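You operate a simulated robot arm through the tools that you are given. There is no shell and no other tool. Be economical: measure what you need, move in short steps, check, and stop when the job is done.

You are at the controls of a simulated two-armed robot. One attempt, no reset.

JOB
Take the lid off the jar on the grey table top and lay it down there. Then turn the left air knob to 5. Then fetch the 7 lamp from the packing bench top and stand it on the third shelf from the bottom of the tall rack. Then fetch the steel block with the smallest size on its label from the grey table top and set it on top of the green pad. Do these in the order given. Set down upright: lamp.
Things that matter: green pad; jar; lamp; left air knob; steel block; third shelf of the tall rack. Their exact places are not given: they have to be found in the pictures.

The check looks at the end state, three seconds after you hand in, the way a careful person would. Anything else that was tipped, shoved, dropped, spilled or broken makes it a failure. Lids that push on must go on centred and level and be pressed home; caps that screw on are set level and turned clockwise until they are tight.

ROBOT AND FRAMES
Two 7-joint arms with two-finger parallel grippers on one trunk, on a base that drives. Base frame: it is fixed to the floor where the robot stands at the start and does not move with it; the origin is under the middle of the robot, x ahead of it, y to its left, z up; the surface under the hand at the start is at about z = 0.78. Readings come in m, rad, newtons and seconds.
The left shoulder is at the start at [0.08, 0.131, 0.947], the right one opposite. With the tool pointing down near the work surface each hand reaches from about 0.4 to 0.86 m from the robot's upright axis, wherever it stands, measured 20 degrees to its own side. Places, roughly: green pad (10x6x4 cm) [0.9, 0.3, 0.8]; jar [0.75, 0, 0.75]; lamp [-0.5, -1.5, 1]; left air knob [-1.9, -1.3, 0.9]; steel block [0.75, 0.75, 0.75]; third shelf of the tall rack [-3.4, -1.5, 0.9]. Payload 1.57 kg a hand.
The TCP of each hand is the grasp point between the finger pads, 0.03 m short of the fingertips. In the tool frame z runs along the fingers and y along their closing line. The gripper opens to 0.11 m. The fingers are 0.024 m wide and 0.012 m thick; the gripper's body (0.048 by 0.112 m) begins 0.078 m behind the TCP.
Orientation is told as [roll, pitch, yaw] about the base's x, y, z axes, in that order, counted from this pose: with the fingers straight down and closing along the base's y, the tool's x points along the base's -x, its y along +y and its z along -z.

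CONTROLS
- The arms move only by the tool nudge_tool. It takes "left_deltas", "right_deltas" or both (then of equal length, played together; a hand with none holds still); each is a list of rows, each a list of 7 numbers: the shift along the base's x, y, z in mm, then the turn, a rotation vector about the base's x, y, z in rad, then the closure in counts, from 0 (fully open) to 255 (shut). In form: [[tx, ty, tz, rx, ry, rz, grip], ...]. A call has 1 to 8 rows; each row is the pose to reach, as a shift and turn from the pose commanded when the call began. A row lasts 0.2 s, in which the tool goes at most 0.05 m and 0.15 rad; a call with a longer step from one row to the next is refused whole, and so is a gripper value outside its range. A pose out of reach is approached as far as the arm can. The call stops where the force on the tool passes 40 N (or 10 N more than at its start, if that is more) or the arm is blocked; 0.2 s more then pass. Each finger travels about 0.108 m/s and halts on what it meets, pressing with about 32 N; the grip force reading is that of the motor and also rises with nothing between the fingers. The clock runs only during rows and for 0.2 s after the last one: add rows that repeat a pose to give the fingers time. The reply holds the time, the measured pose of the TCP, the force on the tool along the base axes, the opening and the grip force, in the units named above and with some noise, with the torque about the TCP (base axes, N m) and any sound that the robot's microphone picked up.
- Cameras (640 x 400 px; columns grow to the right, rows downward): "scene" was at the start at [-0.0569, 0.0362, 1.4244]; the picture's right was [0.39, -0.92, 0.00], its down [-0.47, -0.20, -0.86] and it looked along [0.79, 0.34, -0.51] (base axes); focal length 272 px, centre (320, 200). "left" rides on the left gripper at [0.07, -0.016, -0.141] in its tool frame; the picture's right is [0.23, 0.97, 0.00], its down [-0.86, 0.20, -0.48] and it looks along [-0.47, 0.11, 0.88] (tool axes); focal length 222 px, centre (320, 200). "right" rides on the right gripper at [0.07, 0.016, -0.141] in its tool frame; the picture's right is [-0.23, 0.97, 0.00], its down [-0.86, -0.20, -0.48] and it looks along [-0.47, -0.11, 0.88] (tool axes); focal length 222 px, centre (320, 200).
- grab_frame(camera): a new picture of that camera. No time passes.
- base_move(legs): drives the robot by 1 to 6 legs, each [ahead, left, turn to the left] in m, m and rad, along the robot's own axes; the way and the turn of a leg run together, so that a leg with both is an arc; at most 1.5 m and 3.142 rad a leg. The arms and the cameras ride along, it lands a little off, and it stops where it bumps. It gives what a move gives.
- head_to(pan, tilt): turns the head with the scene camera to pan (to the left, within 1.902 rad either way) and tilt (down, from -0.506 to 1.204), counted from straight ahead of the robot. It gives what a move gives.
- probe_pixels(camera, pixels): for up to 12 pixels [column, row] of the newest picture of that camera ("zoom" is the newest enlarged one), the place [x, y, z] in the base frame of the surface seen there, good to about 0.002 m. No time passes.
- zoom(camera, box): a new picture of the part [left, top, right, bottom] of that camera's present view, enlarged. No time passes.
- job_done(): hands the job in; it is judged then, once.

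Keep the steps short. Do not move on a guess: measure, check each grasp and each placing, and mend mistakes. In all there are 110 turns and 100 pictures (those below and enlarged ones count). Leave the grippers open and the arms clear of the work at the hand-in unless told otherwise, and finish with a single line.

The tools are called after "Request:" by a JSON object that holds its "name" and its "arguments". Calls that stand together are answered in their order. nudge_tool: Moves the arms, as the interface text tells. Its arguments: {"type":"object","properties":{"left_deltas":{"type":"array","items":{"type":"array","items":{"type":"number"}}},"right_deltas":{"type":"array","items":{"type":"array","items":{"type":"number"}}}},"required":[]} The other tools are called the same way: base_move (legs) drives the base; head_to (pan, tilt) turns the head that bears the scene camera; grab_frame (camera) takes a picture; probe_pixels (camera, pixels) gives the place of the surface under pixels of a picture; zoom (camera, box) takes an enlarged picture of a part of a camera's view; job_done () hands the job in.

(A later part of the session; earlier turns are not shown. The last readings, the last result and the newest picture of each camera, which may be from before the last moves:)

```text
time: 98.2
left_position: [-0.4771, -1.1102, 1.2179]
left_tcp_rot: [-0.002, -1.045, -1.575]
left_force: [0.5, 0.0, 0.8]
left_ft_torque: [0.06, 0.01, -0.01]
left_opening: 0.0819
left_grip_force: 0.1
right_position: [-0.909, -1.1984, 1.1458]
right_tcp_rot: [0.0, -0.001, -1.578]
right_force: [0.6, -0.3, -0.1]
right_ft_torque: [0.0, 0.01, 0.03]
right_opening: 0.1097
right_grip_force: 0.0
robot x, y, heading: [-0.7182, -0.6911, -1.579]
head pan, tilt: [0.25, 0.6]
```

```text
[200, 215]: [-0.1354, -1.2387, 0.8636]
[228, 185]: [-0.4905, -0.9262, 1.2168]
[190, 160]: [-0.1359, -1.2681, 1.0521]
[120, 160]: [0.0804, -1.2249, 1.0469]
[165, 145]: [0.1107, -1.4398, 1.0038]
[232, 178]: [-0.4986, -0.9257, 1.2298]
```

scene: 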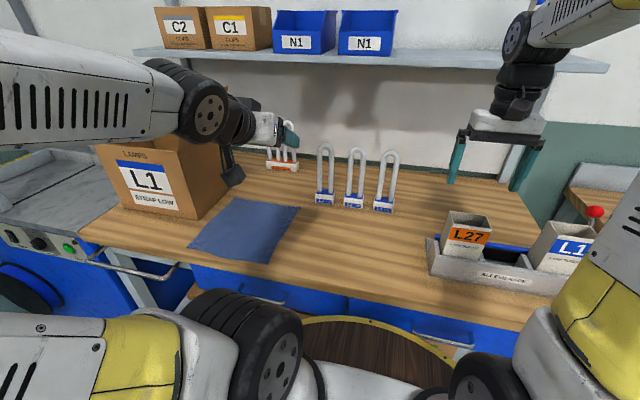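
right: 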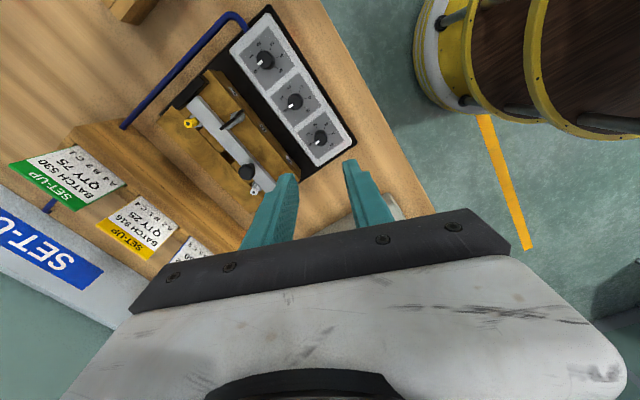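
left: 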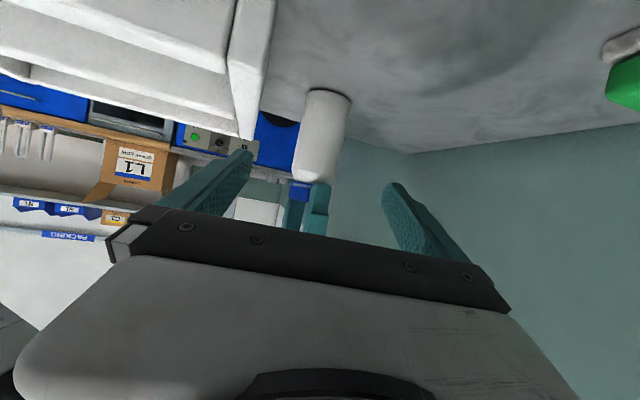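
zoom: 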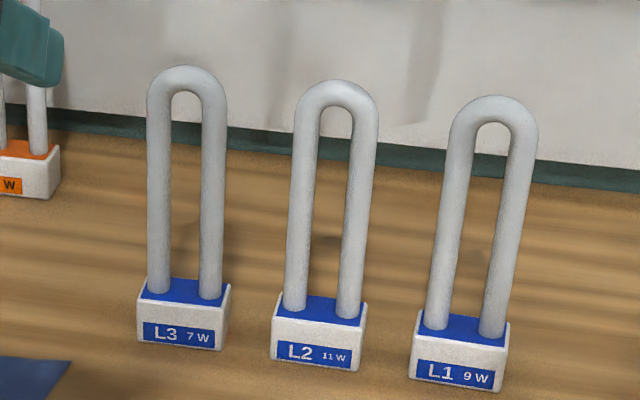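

Box is well away (x>−0.135). Move to the standoff in front of L3.

Request:
{"name": "nudge_tool", "arguments": {"left_deltas": [[-6, -27, -37, 0, 0, 0, 65], [-12, -55, -74, 0, 0, 0, 65], [-18, -82, -111, 0, 0, 0, 65], [-24, -110, -148, 0, 0, 0, 65], [-30, -137, -186, 0, 0, 0, 65], [-36, -165, -223, 0, 0, 0, 65], [-42, -192, -260, 0, 0, 0, 65]]}}

Request:
{"name": "grab_frame", "arguments": {"camera": "scene"}}

Request:
{"name": "grab_frame", "arguments": {"camera": "left"}}

```text
time: 99.8
left_position: [-0.5209, -1.2996, 0.9551]
left_tcp_rot: [-0.003, -1.047, -1.576]
left_force: [0.1, -0.5, 0.2]
left_ft_torque: [0.02, -0.05, 0.03]
left_opening: 0.0819
left_grip_force: 0.0
left hand out of reach, approached as far as the arm can: row 1, 2, 3, 4, 5
right_position: [-0.9083, -1.1979, 1.1455]
right_tcp_rot: [0.0, -0.001, -1.578]
right_force: [-0.2, 0.0, -0.1]
right_ft_torque: [-0.08, 0.0, -0.01]
right_opening: 0.1097
right_grip_force: 0.1
robot x, y, heading: [-0.7207, -0.6913, -1.581]
head pan, tilt: [0.25, 0.6]
```

```text
48 pictures are left
```

scene: 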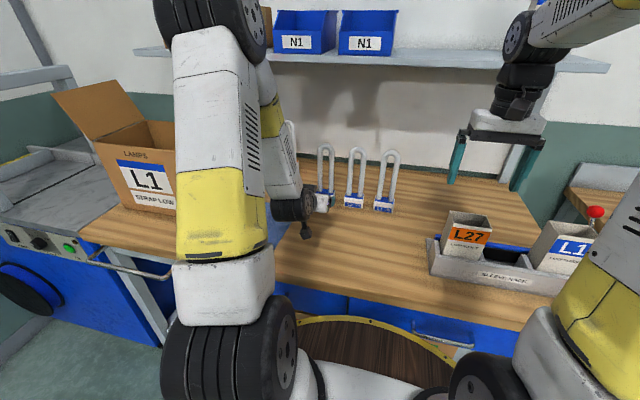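

```text
47 pictures are left
```

left: 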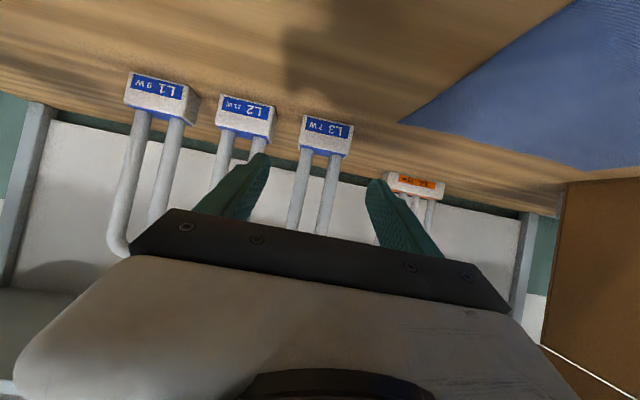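

L3 is between the fingers. Advance along the fingers and close.

Request:
{"name": "nudge_tool", "arguments": {"left_deltas": [[0, -40, -22, 0, 0, 0, 65], [1, -80, -45, 0, 0, 0, 65], [2, -110, -61, 0, 0, 0, 65], [2, -132, -73, 0, 0, 0, 65]]}}

Request:
{"name": "zoom", "arguments": {"camera": "left", "box": [180, 80, 460, 255]}}

```text
time: 100.8
left_position: [-0.5171, -1.4338, 0.8821]
left_tcp_rot: [-0.005, -1.044, -1.577]
left_force: [0.0, 0.8, 0.1]
left_ft_torque: [0.03, -0.01, 0.01]
left_opening: 0.0821
left_grip_force: 0.1
right_position: [-0.9078, -1.1988, 1.1453]
right_tcp_rot: [0.001, 0.001, -1.577]
right_force: [-0.1, 0.8, 0.1]
right_ft_torque: [-0.02, 0.02, 0.01]
right_opening: 0.1099
right_grip_force: 0.0
robot x, y, heading: [-0.7163, -0.6942, -1.576]
head pan, tilt: [0.25, 0.6]
```

```text
2.29 times, centred on (320, 168) of left
```

zoom: 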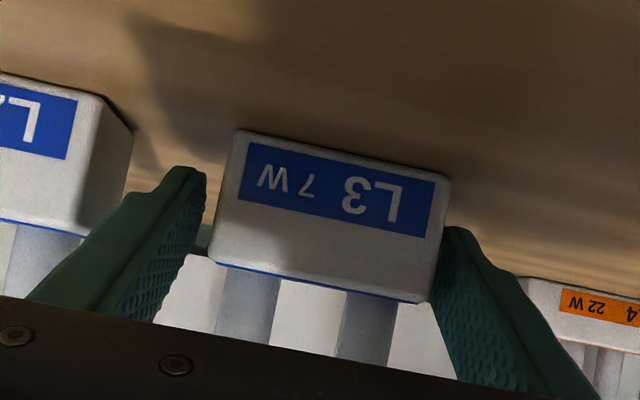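

Shift 2 mm toward +x to centre, then close.

Request:
{"name": "nudge_tool", "arguments": {"left_deltas": [[2, 0, 0, 0, 0, 0, 65], [2, 0, 0, 0, 0, 0, 120], [2, 0, 0, 0, 0, 0, 255], [2, 0, 0, 0, 0, 0, 255]]}}

```text
time: 101.8
left_position: [-0.5147, -1.4348, 0.8834]
left_tcp_rot: [-0.003, -1.045, -1.575]
left_force: [-0.3, -0.3, -0.5]
left_ft_torque: [-0.04, -0.02, -0.02]
left_opening: 0.0676
left_grip_force: 31.8
right_position: [-0.909, -1.1973, 1.1446]
right_tcp_rot: [0.0, 0.0, -1.578]
right_force: [0.0, -0.4, -1.0]
right_ft_torque: [0.0, -0.02, 0.04]
right_opening: 0.1101
right_grip_force: 0.0
robot x, y, heading: [-0.7166, -0.6898, -1.578]
head pan, tilt: [0.25, 0.6]
```

Held (0.0676 m). Lift 60 mm then draw back over the bench.

Request:
{"name": "nudge_tool", "arguments": {"left_deltas": [[0, 0, 25, 0, 0, 0, 255], [0, 0, 60, 0, 0, 0, 255], [0, 35, 75, 0, 0, 0, 255], [0, 75, 90, 0, 0, 0, 255], [0, 115, 100, 0, 0, 0, 255], [0, 155, 110, 0, 0, 0, 255], [0, 190, 120, 0, 0, 0, 255]]}}

Request:
{"name": "grab_frame", "arguments": {"camera": "scene"}}

```text
time: 103.4
left_position: [-0.5123, -1.2638, 1.0062]
left_tcp_rot: [-0.005, -1.042, -1.576]
left_force: [0.2, -0.3, -1.5]
left_ft_torque: [0.02, 0.0, 0.02]
left_opening: 0.0676
left_grip_force: 31.6
left hand out of reach, approached as far as the arm can: row 7
right_position: [-0.9092, -1.1972, 1.1448]
right_tcp_rot: [0.002, -0.001, -1.578]
right_force: [0.7, -0.2, 0.1]
right_ft_torque: [0.0, 0.03, 0.0]
right_opening: 0.1098
right_grip_force: 0.0
robot x, y, heading: [-0.717, -0.6935, -1.577]
head pan, tilt: [0.25, 0.6]
```

```text
45 pictures are left
```

scene: 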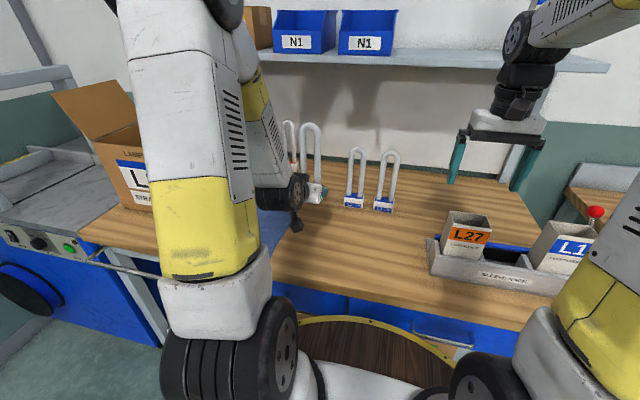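

Lamp is held upright. Back off and drive along to the rack, then look.

Request:
{"name": "base_move", "arguments": {"legs": [[-0.5, 0, 0.007], [0, -1.4, 0], [0, -1.4, 0]]}}

Request:
{"name": "head_to", "arguments": {"pan": 0.0, "tilt": 0.35}}

Request:
{"name": "grab_frame", "arguments": {"camera": "scene"}}

```text
time: 119.3
left_position: [-3.2746, -0.7576, 1.007]
left_tcp_rot: [-0.005, -1.044, -1.595]
left_force: [0.3, -0.4, -1.3]
left_ft_torque: [0.01, -0.03, 0.03]
left_opening: 0.0675
left_grip_force: 31.8
right_position: [-3.6705, -0.6847, 1.1446]
right_tcp_rot: [-0.001, 0.0, -1.597]
right_force: [0.0, 0.8, 0.5]
right_ft_torque: [-0.01, -0.01, 0.03]
right_opening: 0.1099
right_grip_force: 0.1
robot x, y, heading: [-3.4661, -0.1855, -1.597]
head pan, tilt: [0.25, 0.6]
```

```text
time: 120.0
left_position: [-3.2752, -0.7581, 1.006]
left_tcp_rot: [-0.004, -1.044, -1.595]
left_force: [0.5, 0.3, -1.3]
left_ft_torque: [0.04, 0.01, 0.01]
left_opening: 0.0679
left_grip_force: 32.2
right_position: [-3.6704, -0.6849, 1.1448]
right_tcp_rot: [0.001, 0.0, -1.598]
right_force: [0.2, -0.5, -0.2]
right_ft_torque: [0.02, 0.02, 0.01]
right_opening: 0.1099
right_grip_force: 0.1
robot x, y, heading: [-3.4713, -0.1799, -1.599]
head pan, tilt: [0.0, 0.351]
```

```text
44 pictures are left
```

scene: 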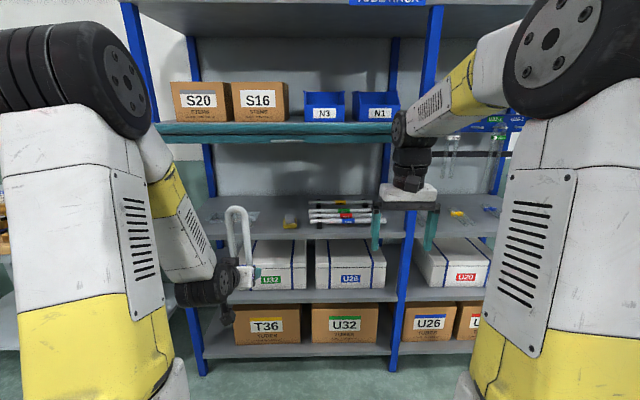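

The third shelf from the bottom is the one with rods at row ~220. Zoom and probe it.

Request:
{"name": "zoom", "arguments": {"camera": "scene", "box": [190, 120, 450, 260]}}

Request:
{"name": "probe_pixels", "arguments": {"camera": "scene", "pixels": [[290, 234], [340, 235], [260, 215], [290, 220], [265, 230], [200, 205], [390, 200], [270, 140], [345, 215], [270, 205], [215, 225], [300, 160]]}}

```text
2.46 times, centred on (320, 190) of scene
```

zoom: 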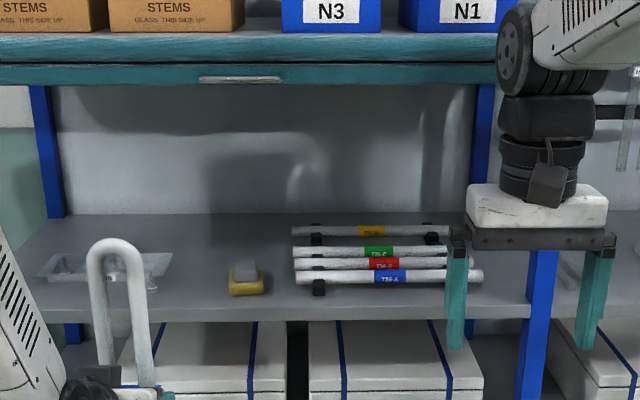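

```text
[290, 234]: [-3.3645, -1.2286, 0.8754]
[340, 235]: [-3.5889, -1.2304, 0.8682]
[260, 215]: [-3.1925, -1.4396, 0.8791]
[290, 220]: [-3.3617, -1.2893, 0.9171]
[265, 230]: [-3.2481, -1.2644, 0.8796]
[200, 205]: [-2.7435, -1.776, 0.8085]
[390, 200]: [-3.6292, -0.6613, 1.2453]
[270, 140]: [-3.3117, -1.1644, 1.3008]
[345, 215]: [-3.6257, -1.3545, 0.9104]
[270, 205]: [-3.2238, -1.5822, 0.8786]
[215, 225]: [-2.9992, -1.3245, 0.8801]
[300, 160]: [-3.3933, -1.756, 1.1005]
```

Third shelf: z=0.879, front edge y≈−1.23. I probe the tray and pad edges for a free gap.

Request:
{"name": "probe_pixels", "arguments": {"camera": "zoom", "pixels": [[150, 290], [172, 260], [150, 275], [130, 255], [228, 285], [232, 295], [245, 270], [200, 290], [200, 250], [190, 310], [300, 72], [240, 265]]}}

Request:
{"name": "base_move", "arguments": {"legs": [[0, 0, 0.027], [0.36, 0.03, 0]]}}

Request:
{"name": "head_to", "arguments": {"pan": 0.2, "tilt": 0.65}}

Request:
{"name": "grab_frame", "arguments": {"camera": "scene"}}

```text
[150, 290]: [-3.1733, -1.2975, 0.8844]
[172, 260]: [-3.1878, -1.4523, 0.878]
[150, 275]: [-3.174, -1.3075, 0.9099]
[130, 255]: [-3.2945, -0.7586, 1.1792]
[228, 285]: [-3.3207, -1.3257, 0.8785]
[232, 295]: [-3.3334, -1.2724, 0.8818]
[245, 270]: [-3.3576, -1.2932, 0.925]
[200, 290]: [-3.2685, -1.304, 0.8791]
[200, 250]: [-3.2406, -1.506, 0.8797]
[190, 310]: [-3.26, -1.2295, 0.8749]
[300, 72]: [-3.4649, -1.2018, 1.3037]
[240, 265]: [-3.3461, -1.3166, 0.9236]
```

```text
time: 122.7
left_position: [-3.227, -1.1134, 1.0059]
left_tcp_rot: [-0.004, -1.045, -1.565]
left_force: [-0.5, 0.1, -0.6]
left_ft_torque: [0.02, 0.01, 0.04]
left_opening: 0.0678
left_grip_force: 32.1
right_position: [-3.623, -1.0503, 1.1448]
right_tcp_rot: [0.0, 0.001, -1.567]
right_force: [0.1, -0.2, -0.9]
right_ft_torque: [-0.01, 0.01, -0.03]
right_opening: 0.1101
right_grip_force: 0.0
robot x, y, heading: [-3.4412, -0.5404, -1.568]
head pan, tilt: [0.0, 0.351]
```

```text
time: 123.5
left_position: [-3.2253, -1.1143, 1.007]
left_tcp_rot: [-0.005, -1.044, -1.566]
left_force: [-0.7, 0.0, -1.6]
left_ft_torque: [0.03, 0.0, 0.03]
left_opening: 0.068
left_grip_force: 32.2
right_position: [-3.624, -1.0512, 1.1449]
right_tcp_rot: [0.0, -0.001, -1.567]
right_force: [-0.2, -0.7, 0.1]
right_ft_torque: [0.01, 0.0, 0.01]
right_opening: 0.1099
right_grip_force: 0.2
robot x, y, heading: [-3.4392, -0.5444, -1.564]
head pan, tilt: [0.201, 0.649]
```

```text
42 pictures are left
```

scene: 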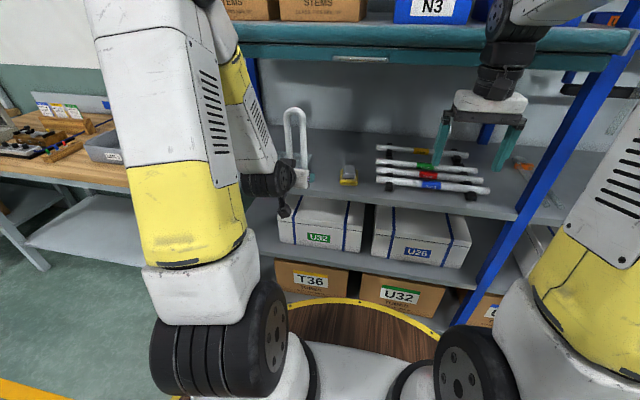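

Gap between the glass tray (x>−3.185) and the pad (x<−3.333): centre x=−3.26. Bring the lamp in at 3 cm above the shelf.

Request:
{"name": "nudge_tool", "arguments": {"left_deltas": [[-18, 0, -25, 0, 0, 0, 255], [-35, 0, -50, 0, 0, 0, 255], [-35, -40, -58, 0, 0, 0, 255], [-35, -80, -60, 0, 0, 0, 255], [-35, -120, -60, 0, 0, 0, 255], [-35, -160, -60, 0, 0, 0, 255], [-35, -186, -60, 0, 0, 0, 255]]}}

Request:
{"name": "zoom", "arguments": {"camera": "scene", "box": [240, 100, 400, 205]}}

Request:
{"name": "grab_frame", "arguments": {"camera": "left"}}

```text
time: 125.1
left_position: [-3.2611, -1.2979, 0.9464]
left_tcp_rot: [-0.005, -1.043, -1.564]
left_force: [-0.7, -0.5, -2.1]
left_ft_torque: [0.03, 0.02, 0.03]
left_opening: 0.0676
left_grip_force: 32.1
left hand out of reach, approached as far as the arm can: row 1, 2
right_position: [-3.624, -1.0522, 1.1452]
right_tcp_rot: [0.001, 0.001, -1.568]
right_force: [-0.6, 0.0, -0.5]
right_ft_torque: [-0.02, 0.02, -0.02]
right_opening: 0.1099
right_grip_force: 0.1
robot x, y, heading: [-3.439, -0.5413, -1.572]
head pan, tilt: [0.201, 0.649]
```

```text
3.81 times, centred on (320, 152) of scene
```

zoom: 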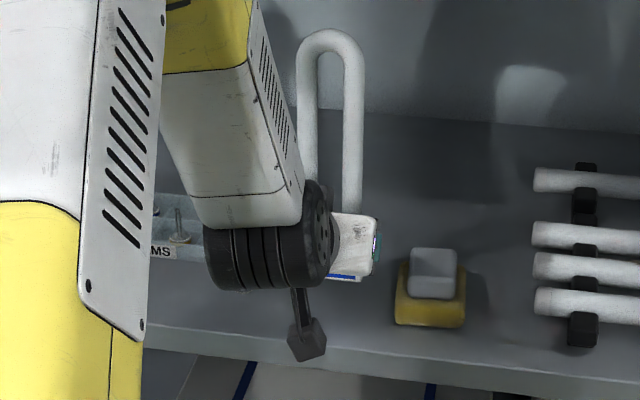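

```text
40 pictures are left
```

left: 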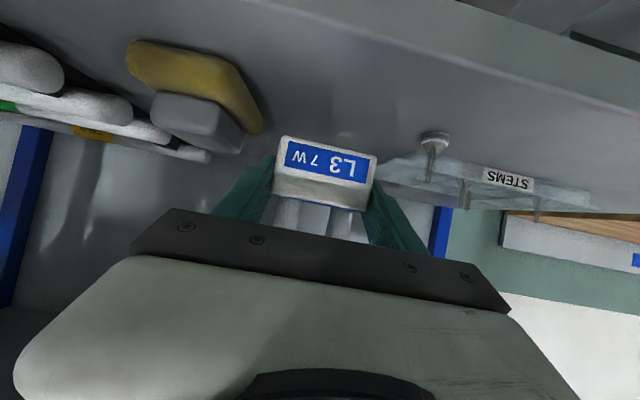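

Probe the nearest glass stem and pad corner in the left view.

Request:
{"name": "probe_pixels", "arguments": {"camera": "left", "pixels": [[434, 138], [420, 138], [428, 160], [390, 180], [262, 125], [240, 140], [400, 160]]}}

Request:
{"name": "nudge_tool", "arguments": {"left_deltas": [[-2, 0, -10, 0, 0, 0, 255], [-2, 0, -20, 0, 0, 0, 255], [-2, 0, -29, 0, 0, 0, 255]]}}

```text
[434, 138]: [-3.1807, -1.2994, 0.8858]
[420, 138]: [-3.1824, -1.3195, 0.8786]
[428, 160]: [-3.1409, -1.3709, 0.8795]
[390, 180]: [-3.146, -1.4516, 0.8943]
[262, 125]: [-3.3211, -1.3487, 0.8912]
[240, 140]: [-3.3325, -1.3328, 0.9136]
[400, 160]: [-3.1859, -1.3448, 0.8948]
```

```text
time: 125.9
left_position: [-3.2629, -1.2978, 0.9182]
left_tcp_rot: [-0.004, -1.043, -1.566]
left_force: [-0.9, -0.7, -1.1]
left_ft_torque: [0.0, -0.02, 0.02]
left_opening: 0.0676
left_grip_force: 31.7
right_position: [-3.6241, -1.0514, 1.1447]
right_tcp_rot: [-0.001, 0.002, -1.568]
right_force: [-0.8, 0.7, -0.4]
right_ft_torque: [-0.01, 0.0, -0.03]
right_opening: 0.1099
right_grip_force: 0.1
robot x, y, heading: [-3.4385, -0.5439, -1.565]
head pan, tilt: [0.201, 0.649]
```

Still ~4 mm up. Lower slowly to contact.

Request:
{"name": "nudge_tool", "arguments": {"left_deltas": [[2, 0, -1.5, 0, 0, 0, 255], [2, 0, -3, 0, 0, 0, 255], [2, 0, -4, 0, 0, 0, 255], [2, 0, -5, 0, 0, 0, 255]]}}

Request:
{"name": "zoom", "arguments": {"camera": "left", "box": [240, 100, 420, 212]}}

```text
time: 126.9
left_position: [-3.2613, -1.3005, 0.913]
left_tcp_rot: [-0.005, -1.045, -1.564]
left_force: [0.6, 0.6, 3.0]
left_ft_torque: [-0.07, -0.16, 0.06]
left_opening: 0.0679
left_grip_force: 32.0
right_position: [-3.624, -1.0524, 1.1437]
right_tcp_rot: [-0.001, 0.0, -1.567]
right_force: [-0.5, 0.8, 0.1]
right_ft_torque: [0.06, 0.01, 0.01]
right_opening: 0.1101
right_grip_force: 0.2
robot x, y, heading: [-3.4375, -0.5479, -1.566]
head pan, tilt: [0.201, 0.649]
```

```text
3.56 times, centred on (330, 156) of left
```

zoom: 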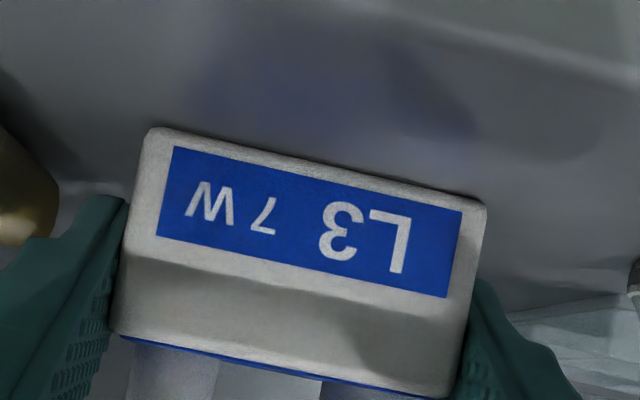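

Contact (z force changed to +3 N). Release gently, then back out along the fingers.

Request:
{"name": "nudge_tool", "arguments": {"left_deltas": [[0, 0, 0, 0, 0, 0, 100], [0, 0, 0, 0, 0, 0, 85], [0, 0, 0, 0, 0, 0, 75], [0, 0, 0, 0, 0, 0, 75], [0, 30, 10, 0, 0, 0, 75], [0, 70, 25, 0, 0, 0, 75], [0, 110, 45, 0, 0, 0, 75], [0, 130, 60, 0, 0, 0, 75]]}}

Request:
{"name": "zoom", "arguments": {"camera": "scene", "box": [240, 90, 400, 205]}}

```text
time: 128.7
left_position: [-3.2594, -1.1715, 0.9733]
left_tcp_rot: [-0.005, -1.041, -1.567]
left_force: [1.0, -0.4, -0.2]
left_ft_torque: [-0.02, 0.02, 0.0]
left_opening: 0.078
left_grip_force: 0.0
right_position: [-3.624, -1.0526, 1.1447]
right_tcp_rot: [0.0, 0.002, -1.568]
right_force: [0.2, 0.0, -1.1]
right_ft_torque: [-0.02, 0.05, 0.05]
right_opening: 0.11
right_grip_force: 0.1
robot x, y, heading: [-3.4376, -0.5437, -1.568]
head pan, tilt: [0.201, 0.649]
```

```text
3.48 times, centred on (320, 148) of scene
```

zoom: 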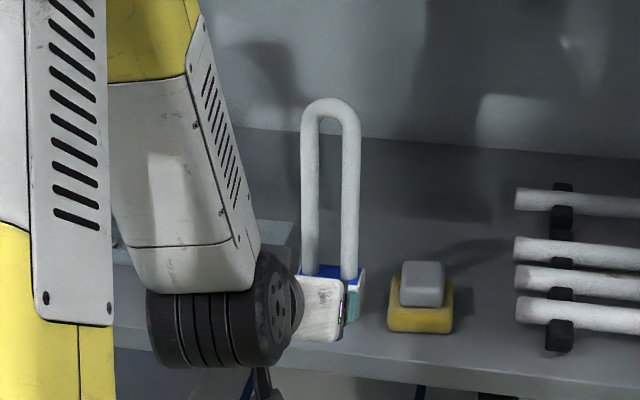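

Lamp stands upright on the third shelf. Back out and check it once more on leaving.

Request:
{"name": "base_move", "arguments": {"legs": [[-0.5, 0, 0]]}}

Request:
{"name": "zoom", "arguments": {"camera": "scene", "box": [220, 20, 420, 145]}}

Request:
{"name": "nudge_tool", "arguments": {"left_deltas": [[0, 0, 45, 0, 0, 0, 0], [0, 0, 80, 0.15, 0, 0, 0], [0, 0, 110, 0.3, 0, 0, 0], [20, -5, 130, 0.45, 0, 0, 0], [40, -10, 150, 0.6, 0, 0, 0], [60, -15, 160, 0.75, 0, 0, 0], [90, -20, 160, 0.9, 0, 0, 0], [120, -20, 160, 1.045, 0, 0, 0]]}}

```text
time: 131.7
left_position: [-3.259, -0.6677, 0.9719]
left_tcp_rot: [-0.004, -1.043, -1.562]
left_force: [-0.2, 0.5, -0.2]
left_ft_torque: [-0.04, -0.01, -0.02]
left_opening: 0.0774
left_grip_force: 0.1
right_position: [-3.6247, -0.5468, 1.1456]
right_tcp_rot: [0.002, 0.0, -1.565]
right_force: [0.9, 1.3, 0.2]
right_ft_torque: [0.02, 0.01, 0.0]
right_opening: 0.11
right_grip_force: 0.1
robot x, y, heading: [-3.4422, -0.0388, -1.572]
head pan, tilt: [0.201, 0.649]
```

```text
3.20 times, centred on (320, 82) of scene
```

zoom: 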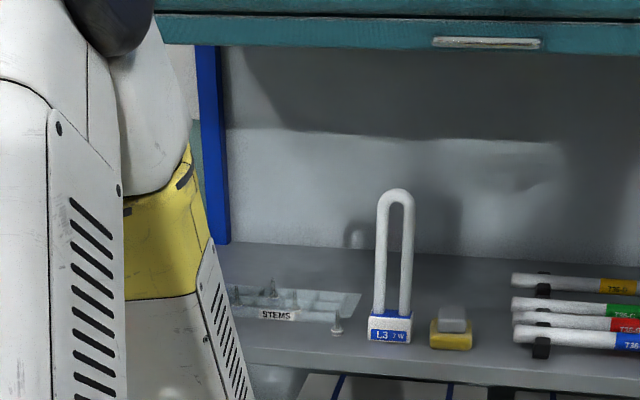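

```text
time: 133.5
left_position: [-3.1405, -0.6832, 1.1334]
left_tcp_rot: [0.002, 0.001, -1.566]
left_force: [-0.4, 0.6, 0.6]
left_ft_torque: [-0.05, -0.01, 0.0]
left_opening: 0.11
left_grip_force: 0.0
right_position: [-3.6253, -0.5452, 1.1454]
right_tcp_rot: [0.001, 0.002, -1.566]
right_force: [-0.1, 0.0, 0.4]
right_ft_torque: [-0.04, 0.0, -0.01]
right_opening: 0.1099
right_grip_force: 0.0
robot x, y, heading: [-3.442, -0.0389, -1.567]
head pan, tilt: [0.201, 0.649]
```

All fine: lamp upright, stems and pad untouched. Drive back to the grey table.

Request:
{"name": "base_move", "arguments": {"legs": [[0, 1.4, 0], [0, 1.4, 0], [0, 0, 1.567], [0, 0.45, 0]]}}

Request:
{"name": "head_to", "arguments": {"pan": 0.0, "tilt": 0.4}}

Request:
{"name": "grab_frame", "arguments": {"camera": "scene"}}

```text
time: 153.2
left_position: [0.0291, 0.7043, 1.1343]
left_tcp_rot: [0.004, 0.001, -0.013]
left_force: [0.0, 0.4, -0.2]
left_ft_torque: [0.03, -0.02, 0.0]
left_opening: 0.11
left_grip_force: 0.1
right_position: [-0.1156, 0.2227, 1.145]
right_tcp_rot: [0.0, 0.0, -0.01]
right_force: [0.1, 0.9, 0.3]
right_ft_torque: [0.01, 0.03, -0.01]
right_opening: 0.1102
right_grip_force: 0.1
robot x, y, heading: [-0.6223, 0.4134, -0.01]
head pan, tilt: [0.201, 0.649]
```

```text
time: 154.0
left_position: [0.0289, 0.7041, 1.1337]
left_tcp_rot: [0.001, 0.001, -0.014]
left_force: [0.3, 0.5, 0.6]
left_ft_torque: [0.03, 0.03, 0.0]
left_opening: 0.1099
left_grip_force: 0.1
right_position: [-0.1163, 0.2215, 1.1452]
right_tcp_rot: [-0.001, 0.0, -0.011]
right_force: [-0.9, 0.6, 0.7]
right_ft_torque: [-0.02, 0.01, -0.01]
right_opening: 0.1099
right_grip_force: 0.1
robot x, y, heading: [-0.6232, 0.4154, -0.013]
head pan, tilt: [0.0, 0.4]
```

```text
36 pictures are left
```

scene: 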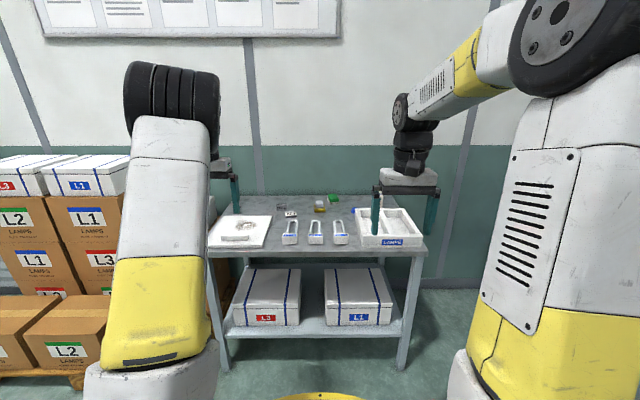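

Zoom on the blocks on the table.

Request:
{"name": "zoom", "arguments": {"camera": "scene", "box": [215, 185, 375, 250]}}

Request:
{"name": "zoom", "arguments": {"camera": "scene", "box": [265, 190, 350, 222]}}

```text
4.00 times, centred on (295, 218) of scene
```

zoom: 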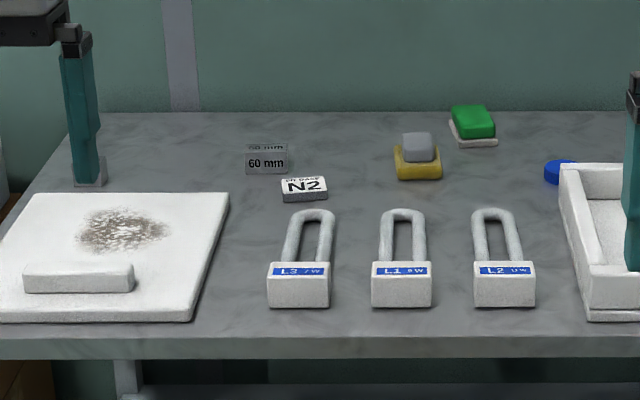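

```text
7.53 times, centred on (308, 206) of scene
```

zoom: 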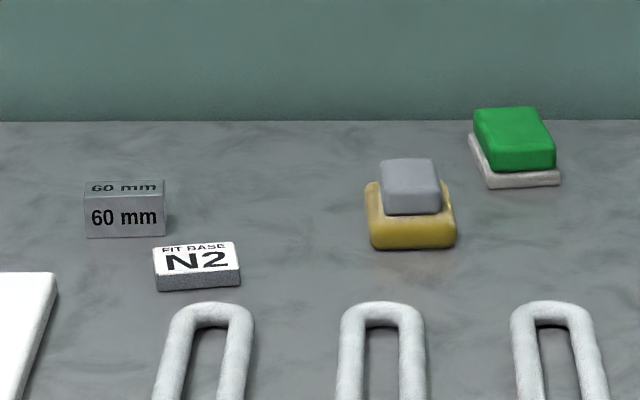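

There is a 60 mm block and another grey block hidden behind the left finger. Drive up to the table and look again.

Request:
{"name": "base_move", "arguments": {"legs": [[0.6, 0.03, 0.013]]}}

Request:
{"name": "nudge_tool", "arguments": {"left_deltas": [[-40, 20, 0, 0, 0, 0, 0], [-80, 40, 0, 0, 0, 0, 0], [-120, 60, 0, 0, 0, 0, 0], [-160, 80, 0, 0, 0, 0, 0]]}}

Request:
{"name": "head_to", "arguments": {"pan": 0.25, "tilt": 0.6}}

Request:
{"name": "grab_frame", "arguments": {"camera": "scene"}}

```text
time: 157.4
left_position: [0.6108, 0.742, 1.1349]
left_tcp_rot: [0.002, 0.001, 0.001]
left_force: [0.4, 0.7, 0.0]
left_ft_torque: [-0.02, 0.01, -0.02]
left_opening: 0.1101
left_grip_force: 0.1
right_position: [0.4731, 0.2569, 1.1443]
right_tcp_rot: [0.0, 0.001, 0.005]
right_force: [-0.3, 0.4, 0.7]
right_ft_torque: [-0.04, 0.0, -0.03]
right_opening: 0.1098
right_grip_force: 0.1
robot x, y, heading: [-0.0349, 0.4414, 0.003]
head pan, tilt: [0.0, 0.4]
```

```text
time: 158.4
left_position: [0.4559, 0.8196, 1.133]
left_tcp_rot: [0.001, -0.001, 0.0]
left_force: [1.0, 0.3, -0.3]
left_ft_torque: [0.02, 0.02, -0.01]
left_opening: 0.1098
left_grip_force: 0.0
right_position: [0.4738, 0.2567, 1.1436]
right_tcp_rot: [0.001, 0.001, 0.003]
right_force: [1.5, -0.6, -0.5]
right_ft_torque: [0.04, 0.07, 0.0]
right_opening: 0.1101
right_grip_force: 0.0
robot x, y, heading: [-0.0379, 0.4411, 0.005]
head pan, tilt: [0.0, 0.4]
```

```text
time: 159.1
left_position: [0.4567, 0.8189, 1.1323]
left_tcp_rot: [0.001, 0.003, 0.002]
left_force: [-0.3, -0.4, -0.7]
left_ft_torque: [0.0, 0.02, 0.04]
left_opening: 0.11
left_grip_force: 0.1
right_position: [0.4721, 0.2564, 1.145]
right_tcp_rot: [-0.001, -0.001, 0.003]
right_force: [-0.2, -0.3, 0.6]
right_ft_torque: [-0.03, 0.01, 0.01]
right_opening: 0.1103
right_grip_force: 0.1
robot x, y, heading: [-0.0344, 0.4409, 0.002]
head pan, tilt: [0.25, 0.6]
```

```text
33 pictures are left
```

scene: 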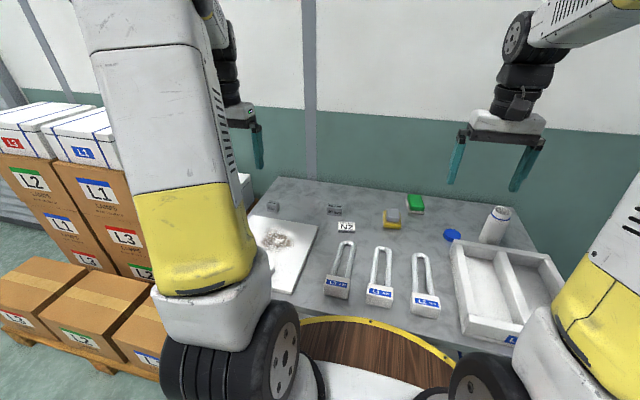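

Request:
{"name": "zoom", "arguments": {"camera": "scene", "box": [255, 185, 360, 245]}}

Request:
{"name": "zoom", "arguments": {"camera": "scene", "box": [262, 195, 290, 215]}}

Request:
{"name": "grab_frame", "arguments": {"camera": "left"}}

```text
6.10 times, centred on (308, 215) of scene
```

zoom: 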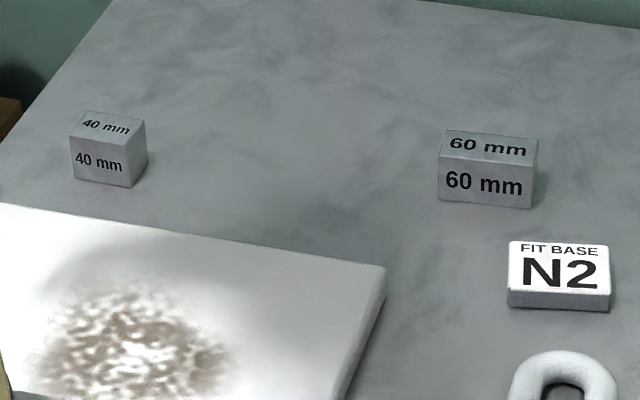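

```text
16.00 times, centred on (276, 205) of scene
```

zoom: 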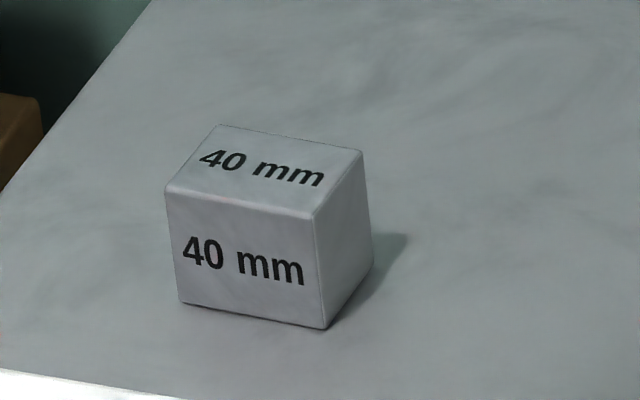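

```text
30 pictures are left
```

left: 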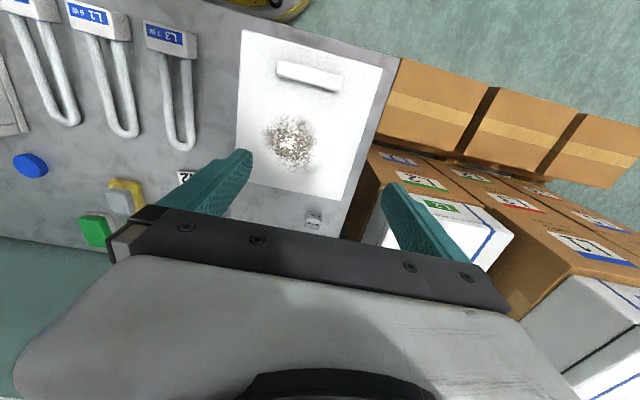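

The smallest is the 40 mm block. Probe its corners and the green pad.

Request:
{"name": "probe_pixels", "arguments": {"camera": "zoom", "pixels": [[225, 130], [355, 153], [312, 212], [172, 188], [262, 170], [250, 250], [345, 220], [325, 322], [185, 298]]}}

Request:
{"name": "zoom", "arguments": {"camera": "scene", "box": [375, 185, 435, 235]}}

Request:
{"name": "probe_pixels", "arguments": {"camera": "zoom", "pixels": [[340, 100], [500, 100], [370, 180], [520, 190], [440, 140], [440, 215], [440, 235], [330, 160], [300, 200], [180, 230], [250, 340], [120, 290]]}}

```text
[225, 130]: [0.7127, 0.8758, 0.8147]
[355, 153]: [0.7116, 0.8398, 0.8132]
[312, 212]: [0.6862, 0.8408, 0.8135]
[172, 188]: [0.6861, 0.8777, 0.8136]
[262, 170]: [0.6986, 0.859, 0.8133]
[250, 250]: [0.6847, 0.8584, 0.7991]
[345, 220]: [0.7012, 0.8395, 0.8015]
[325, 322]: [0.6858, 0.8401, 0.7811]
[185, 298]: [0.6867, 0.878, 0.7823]
```

```text
8.00 times, centred on (405, 210) of scene
```

zoom: 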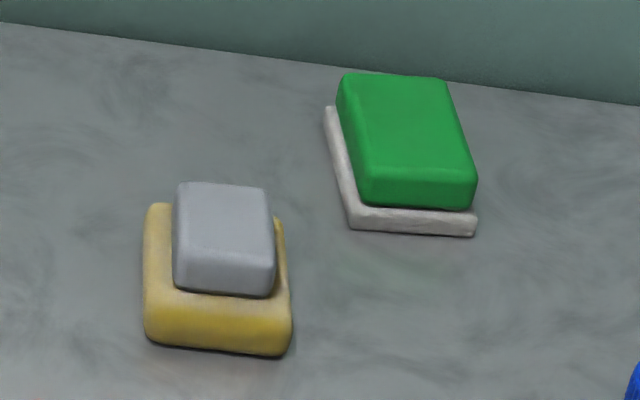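

```text
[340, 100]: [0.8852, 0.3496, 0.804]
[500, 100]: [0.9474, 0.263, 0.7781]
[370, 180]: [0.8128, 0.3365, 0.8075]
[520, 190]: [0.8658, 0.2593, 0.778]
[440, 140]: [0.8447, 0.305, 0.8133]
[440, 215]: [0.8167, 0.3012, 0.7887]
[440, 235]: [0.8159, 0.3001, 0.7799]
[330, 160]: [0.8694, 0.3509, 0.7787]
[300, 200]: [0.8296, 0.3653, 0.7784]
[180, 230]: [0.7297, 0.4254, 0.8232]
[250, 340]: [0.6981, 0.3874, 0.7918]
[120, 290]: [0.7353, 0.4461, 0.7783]
```

Block centre (0.6995, 0.859), top 0.814, 40 mm wide along y. Move the base a bit closer, and probe the pad's top corners.

Request:
{"name": "probe_pixels", "arguments": {"camera": "zoom", "pixels": [[352, 80], [438, 84], [465, 168], [372, 170], [400, 110], [420, 160], [380, 130], [450, 130]]}}

Request:
{"name": "base_move", "arguments": {"legs": [[0.05, 0.06, 0]]}}

Request:
{"name": "nudge_tool", "arguments": {"left_deltas": [[40, -5, 0, 0, 0, 0, 0], [80, -10, 0, 0, 0, 0, 0], [120, -15, 0, 0, 0, 0, 0], [155, -18, -30, 0, 0, 0, 0], [185, -20, -70, 0, 0, 0, 0], [190, -20, -110, 0, 0, 0, 40], [190, -20, -150, 0, 0, 0, 80]]}}

Request:
{"name": "grab_frame", "arguments": {"camera": "left"}}

```text
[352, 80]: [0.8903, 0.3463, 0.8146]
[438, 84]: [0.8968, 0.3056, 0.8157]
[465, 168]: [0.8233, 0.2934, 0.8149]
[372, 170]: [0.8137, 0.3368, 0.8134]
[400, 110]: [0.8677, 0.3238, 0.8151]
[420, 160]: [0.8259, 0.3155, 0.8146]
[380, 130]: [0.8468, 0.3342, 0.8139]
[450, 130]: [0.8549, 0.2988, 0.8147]
```

```text
time: 160.2
left_position: [0.5034, 0.8807, 1.1321]
left_tcp_rot: [0.001, 0.001, 0.006]
left_force: [-0.1, -1.3, 0.0]
left_ft_torque: [-0.02, -0.01, -0.03]
left_opening: 0.11
left_grip_force: 0.1
right_position: [0.5222, 0.318, 1.1447]
right_tcp_rot: [0.0, 0.001, 0.006]
right_force: [-0.1, 0.3, 0.5]
right_ft_torque: [0.0, 0.0, -0.01]
right_opening: 0.11
right_grip_force: 0.0
robot x, y, heading: [0.0138, 0.5045, 0.003]
head pan, tilt: [0.25, 0.6]
```

```text
time: 161.8
left_position: [0.6941, 0.8591, 0.9795]
left_tcp_rot: [0.001, 0.001, 0.004]
left_force: [0.4, 0.5, 0.2]
left_ft_torque: [0.03, -0.01, 0.01]
left_opening: 0.0753
left_grip_force: 0.1
right_position: [0.5224, 0.3188, 1.1458]
right_tcp_rot: [0.001, 0.0, 0.004]
right_force: [-0.9, 0.2, 0.4]
right_ft_torque: [0.0, -0.04, 0.0]
right_opening: 0.11
right_grip_force: 0.1
robot x, y, heading: [0.0146, 0.5052, 0.006]
head pan, tilt: [0.25, 0.6]
```

```text
28 pictures are left
```

left: 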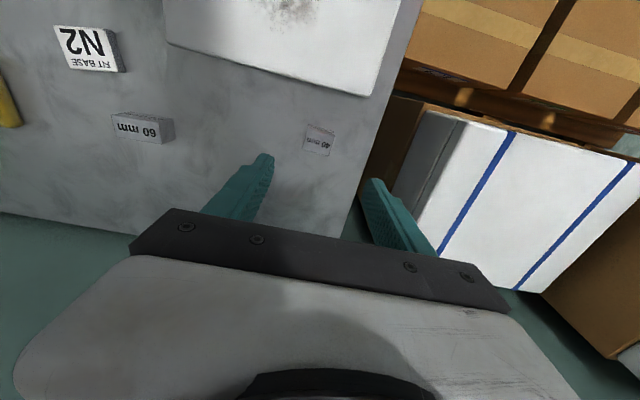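

Probe the white box edge next to the finger, before going down.

Request:
{"name": "probe_pixels", "arguments": {"camera": "left", "pixels": [[420, 150], [395, 190], [440, 130], [355, 190], [375, 120], [320, 140], [310, 128], [333, 130], [430, 210]]}}

Request:
{"name": "grab_frame", "arguments": {"camera": "scene"}}

```text
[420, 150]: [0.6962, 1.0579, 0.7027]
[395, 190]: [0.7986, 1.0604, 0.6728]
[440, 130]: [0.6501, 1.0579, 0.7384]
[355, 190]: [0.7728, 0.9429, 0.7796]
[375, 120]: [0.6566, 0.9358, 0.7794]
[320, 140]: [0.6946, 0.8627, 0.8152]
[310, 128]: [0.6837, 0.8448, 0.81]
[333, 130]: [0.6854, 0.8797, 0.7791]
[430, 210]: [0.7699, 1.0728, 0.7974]
```

```text
27 pictures are left
```

scene: 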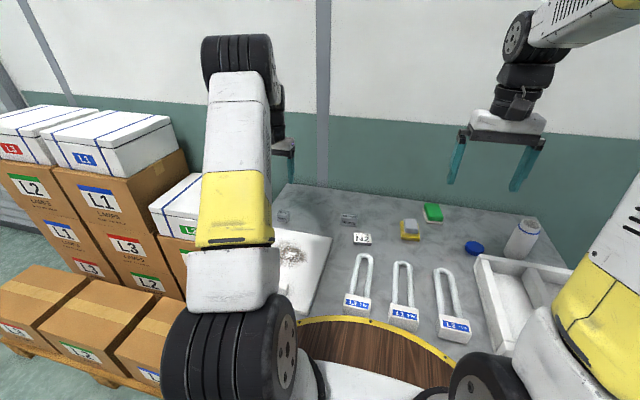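

Box is at y≥1.058, clear. Go down to TCP z≈0.816 and close.

Request:
{"name": "nudge_tool", "arguments": {"left_deltas": [[4, 0, -45, 0, 0, 0, 80], [5, 0, -90, 0, 0, 0, 80], [5, 0, -130, 0, 0, 0, 80], [5, 0, -155, 0, 0, 0, 80], [5, 0, -163, 0, 0, 0, 80]]}}

Request:
{"name": "zoom", "arguments": {"camera": "left", "box": [200, 80, 440, 230]}}

```text
time: 163.0
left_position: [0.6977, 0.8608, 0.8194]
left_tcp_rot: [0.0, 0.001, 0.006]
left_force: [-0.7, 0.1, 0.8]
left_ft_torque: [0.03, 0.01, 0.04]
left_opening: 0.0755
left_grip_force: 0.0
right_position: [0.5245, 0.319, 1.1453]
right_tcp_rot: [-0.001, 0.0, 0.004]
right_force: [0.9, 0.1, 0.6]
right_ft_torque: [-0.01, -0.01, 0.01]
right_opening: 0.1101
right_grip_force: 0.1
robot x, y, heading: [0.0156, 0.4993, 0.004]
head pan, tilt: [0.25, 0.6]
```

```text
2.67 times, centred on (320, 155) of left
```

zoom: 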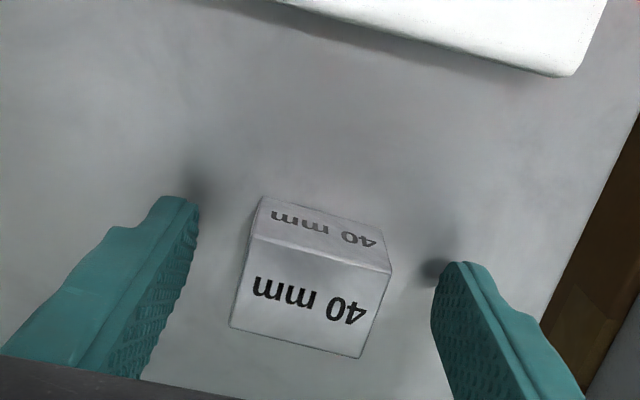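

Request:
{"name": "nudge_tool", "arguments": {"left_deltas": [[1, 0, -3, 0, 0, 0, 130], [1, 0, -3, 0, 0, 0, 200], [1, 0, -3, 0, 0, 0, 255], [1, 0, -3, 0, 0, 0, 255]]}}

```text
time: 164.0
left_position: [0.6997, 0.8624, 0.8171]
left_tcp_rot: [0.001, 0.002, 0.003]
left_force: [0.3, -1.0, 0.2]
left_ft_torque: [-0.05, -0.03, 0.0]
left_opening: 0.0394
left_grip_force: 31.6
right_position: [0.5243, 0.3189, 1.145]
right_tcp_rot: [0.002, 0.0, 0.004]
right_force: [0.3, 0.3, -0.1]
right_ft_torque: [0.03, -0.01, 0.02]
right_opening: 0.1098
right_grip_force: 0.0
robot x, y, heading: [0.0125, 0.5061, 0.009]
head pan, tilt: [0.25, 0.6]
```

Held (39.4 mm). Lift it; also probe the base rim and the table's front to see how close I may drive.

Request:
{"name": "nudge_tool", "arguments": {"left_deltas": [[0, 0, 40, 0, 0, 0, 255], [0, 0, 85, 0, 0, 0, 255], [-30, -20, 120, 0, 0, 0, 255], [-60, -45, 150, 0, 0, 0, 255], [-90, -70, 170, 0, 0, 0, 255], [-120, -95, 190, 0, 0, 0, 255]]}}

Request:
{"name": "probe_pixels", "arguments": {"camera": "scene", "pixels": [[370, 322], [340, 320], [440, 345], [400, 335], [350, 315], [400, 325]]}}

```text
refused: row 3 steps farther than a row can; nothing moved
```

```text
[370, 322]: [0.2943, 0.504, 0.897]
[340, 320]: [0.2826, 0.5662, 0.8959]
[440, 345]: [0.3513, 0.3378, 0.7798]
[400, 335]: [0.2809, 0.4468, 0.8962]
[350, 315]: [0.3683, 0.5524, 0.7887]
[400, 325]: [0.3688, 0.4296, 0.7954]
```

Robot rim reaches 0.28 m ahead; table front is at 0.35, so x≈0.035 is safe. Lift with shorter rows.

Request:
{"name": "nudge_tool", "arguments": {"left_deltas": [[0, 0, 40, 0, 0, 0, 255], [0, 0, 85, 0, 0, 0, 255], [-20, -15, 120, 0, 0, 0, 255], [-40, -35, 150, 0, 0, 0, 255], [-65, -60, 175, 0, 0, 0, 255], [-90, -85, 195, 0, 0, 0, 255], [-110, -105, 210, 0, 0, 0, 255]]}}

Request:
{"name": "grab_frame", "arguments": {"camera": "left"}}

```text
time: 165.6
left_position: [0.5881, 0.7588, 1.0261]
left_tcp_rot: [0.002, 0.001, 0.006]
left_force: [0.7, -0.1, -4.0]
left_ft_torque: [-0.02, 0.03, 0.02]
left_opening: 0.0395
left_grip_force: 32.3
right_position: [0.5238, 0.3191, 1.1456]
right_tcp_rot: [0.0, 0.0, 0.005]
right_force: [0.6, 0.0, 0.6]
right_ft_torque: [-0.03, 0.03, 0.04]
right_opening: 0.11
right_grip_force: 0.0
robot x, y, heading: [0.0151, 0.5066, -0.001]
head pan, tilt: [0.25, 0.6]
```

```text
25 pictures are left
```

left: 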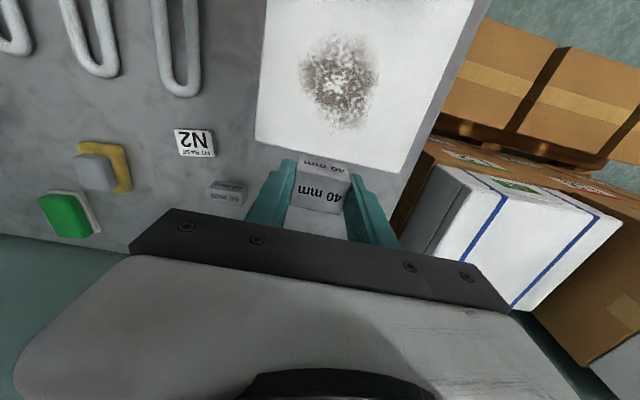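

Block held level. Shift the base right 0.31 m, ahead 0.02.

Request:
{"name": "base_move", "arguments": {"legs": [[0, -0.31, 0], [0.02, 0, 0]]}}

Request:
{"name": "head_to", "arguments": {"pan": 0.2, "tilt": 0.6}}

Request:
{"name": "grab_frame", "arguments": {"camera": "scene"}}

```text
time: 168.1
left_position: [0.6099, 0.4519, 1.025]
left_tcp_rot: [0.001, 0.001, 0.012]
left_force: [0.1, 0.2, -3.1]
left_ft_torque: [0.01, 0.03, 0.0]
left_opening: 0.0396
left_grip_force: 31.8
right_position: [0.5491, 0.0116, 1.1448]
right_tcp_rot: [-0.001, -0.002, 0.013]
right_force: [0.9, 0.6, -0.2]
right_ft_torque: [-0.02, -0.01, 0.02]
right_opening: 0.1099
right_grip_force: 0.1
robot x, y, heading: [0.0423, 0.1875, 0.016]
head pan, tilt: [0.25, 0.6]
```

```text
time: 168.7
left_position: [0.6105, 0.4517, 1.0257]
left_tcp_rot: [0.002, 0.003, 0.013]
left_force: [-0.1, 0.0, -3.5]
left_ft_torque: [-0.05, -0.03, 0.0]
left_opening: 0.0394
left_grip_force: 31.7
right_position: [0.5497, 0.0126, 1.1443]
right_tcp_rot: [0.001, -0.001, 0.013]
right_force: [-0.3, -0.1, -0.4]
right_ft_torque: [0.03, -0.03, 0.03]
right_opening: 0.11
right_grip_force: 0.1
robot x, y, heading: [0.0393, 0.1942, 0.016]
head pan, tilt: [0.201, 0.6]
```

```text
24 pictures are left
```

scene: 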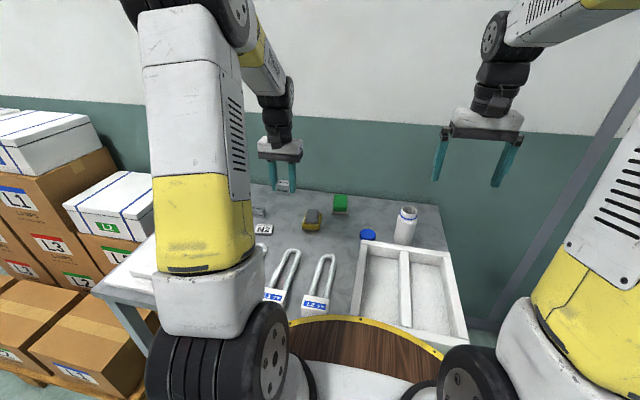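

Recheck the pad's position in this view.

Request:
{"name": "zoom", "arguments": {"camera": "scene", "box": [320, 185, 364, 220]}}

Request:
{"name": "probe_pixels", "arguments": {"camera": "zoom", "pixels": [[200, 140], [400, 140], [200, 250], [400, 250], [300, 200], [210, 160], [380, 160], [260, 150], [260, 260], [360, 260]]}}

```text
11.43 times, centred on (342, 202) of scene
```

zoom: 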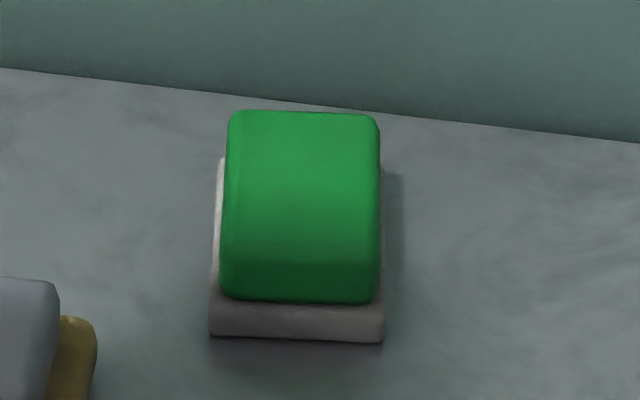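

```text
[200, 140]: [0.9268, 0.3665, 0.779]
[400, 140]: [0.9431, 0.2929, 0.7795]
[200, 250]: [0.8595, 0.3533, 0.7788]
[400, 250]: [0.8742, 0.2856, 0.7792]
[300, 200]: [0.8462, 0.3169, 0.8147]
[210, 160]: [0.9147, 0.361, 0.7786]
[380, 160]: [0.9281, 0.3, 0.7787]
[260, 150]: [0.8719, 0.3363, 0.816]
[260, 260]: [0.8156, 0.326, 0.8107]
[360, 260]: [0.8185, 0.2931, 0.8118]
```

Pad top centre ≈(0.855, 0.319), z 0.815, turned ≈0.13 rad. Move the block above it.

Request:
{"name": "nudge_tool", "arguments": {"left_deltas": [[35, -19, 0, 0, 0, 0.02, 255], [70, -38, 0, 0, 0, 0.04, 255], [105, -57, 0, 0, 0, 0.06, 255], [140, -76, -20, 0, 0, 0.08, 255], [175, -95, -40, 0, 0, 0.1, 255], [210, -114, -65, 0, 0, 0.12, 255], [244.5, -132.7, -90, 0, 0, 0.12, 255]]}}

Request:
{"name": "grab_frame", "arguments": {"camera": "left"}}

Request:
{"name": "zoom", "arguments": {"camera": "scene", "box": [290, 145, 390, 225]}}

```text
time: 170.3
left_position: [0.8543, 0.3194, 0.9388]
left_tcp_rot: [0.0, -0.001, 0.133]
left_force: [-1.6, 1.2, 0.1]
left_ft_torque: [-0.04, -0.05, -0.02]
left_opening: 0.0396
left_grip_force: 31.7
right_position: [0.5492, 0.0142, 1.1459]
right_tcp_rot: [0.0, 0.0, 0.013]
right_force: [-0.5, 0.5, 0.8]
right_ft_torque: [-0.01, -0.06, 0.0]
right_opening: 0.1099
right_grip_force: 0.0
robot x, y, heading: [0.0393, 0.1895, 0.018]
head pan, tilt: [0.201, 0.6]
```

```text
22 pictures are left
```

left: 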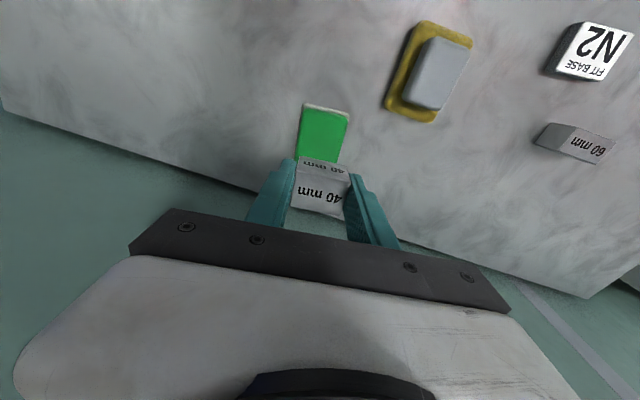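

```text
5.00 times, centred on (340, 185) of scene
```

zoom: 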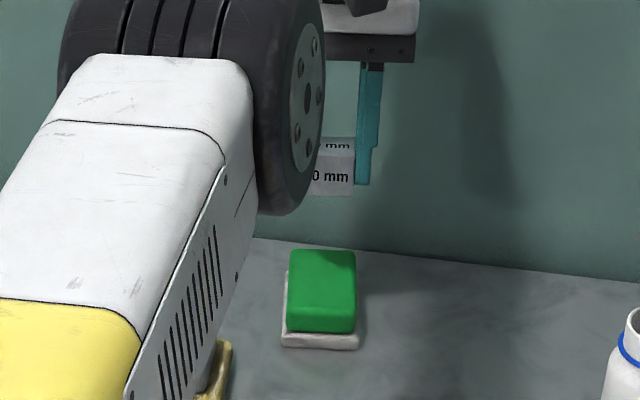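

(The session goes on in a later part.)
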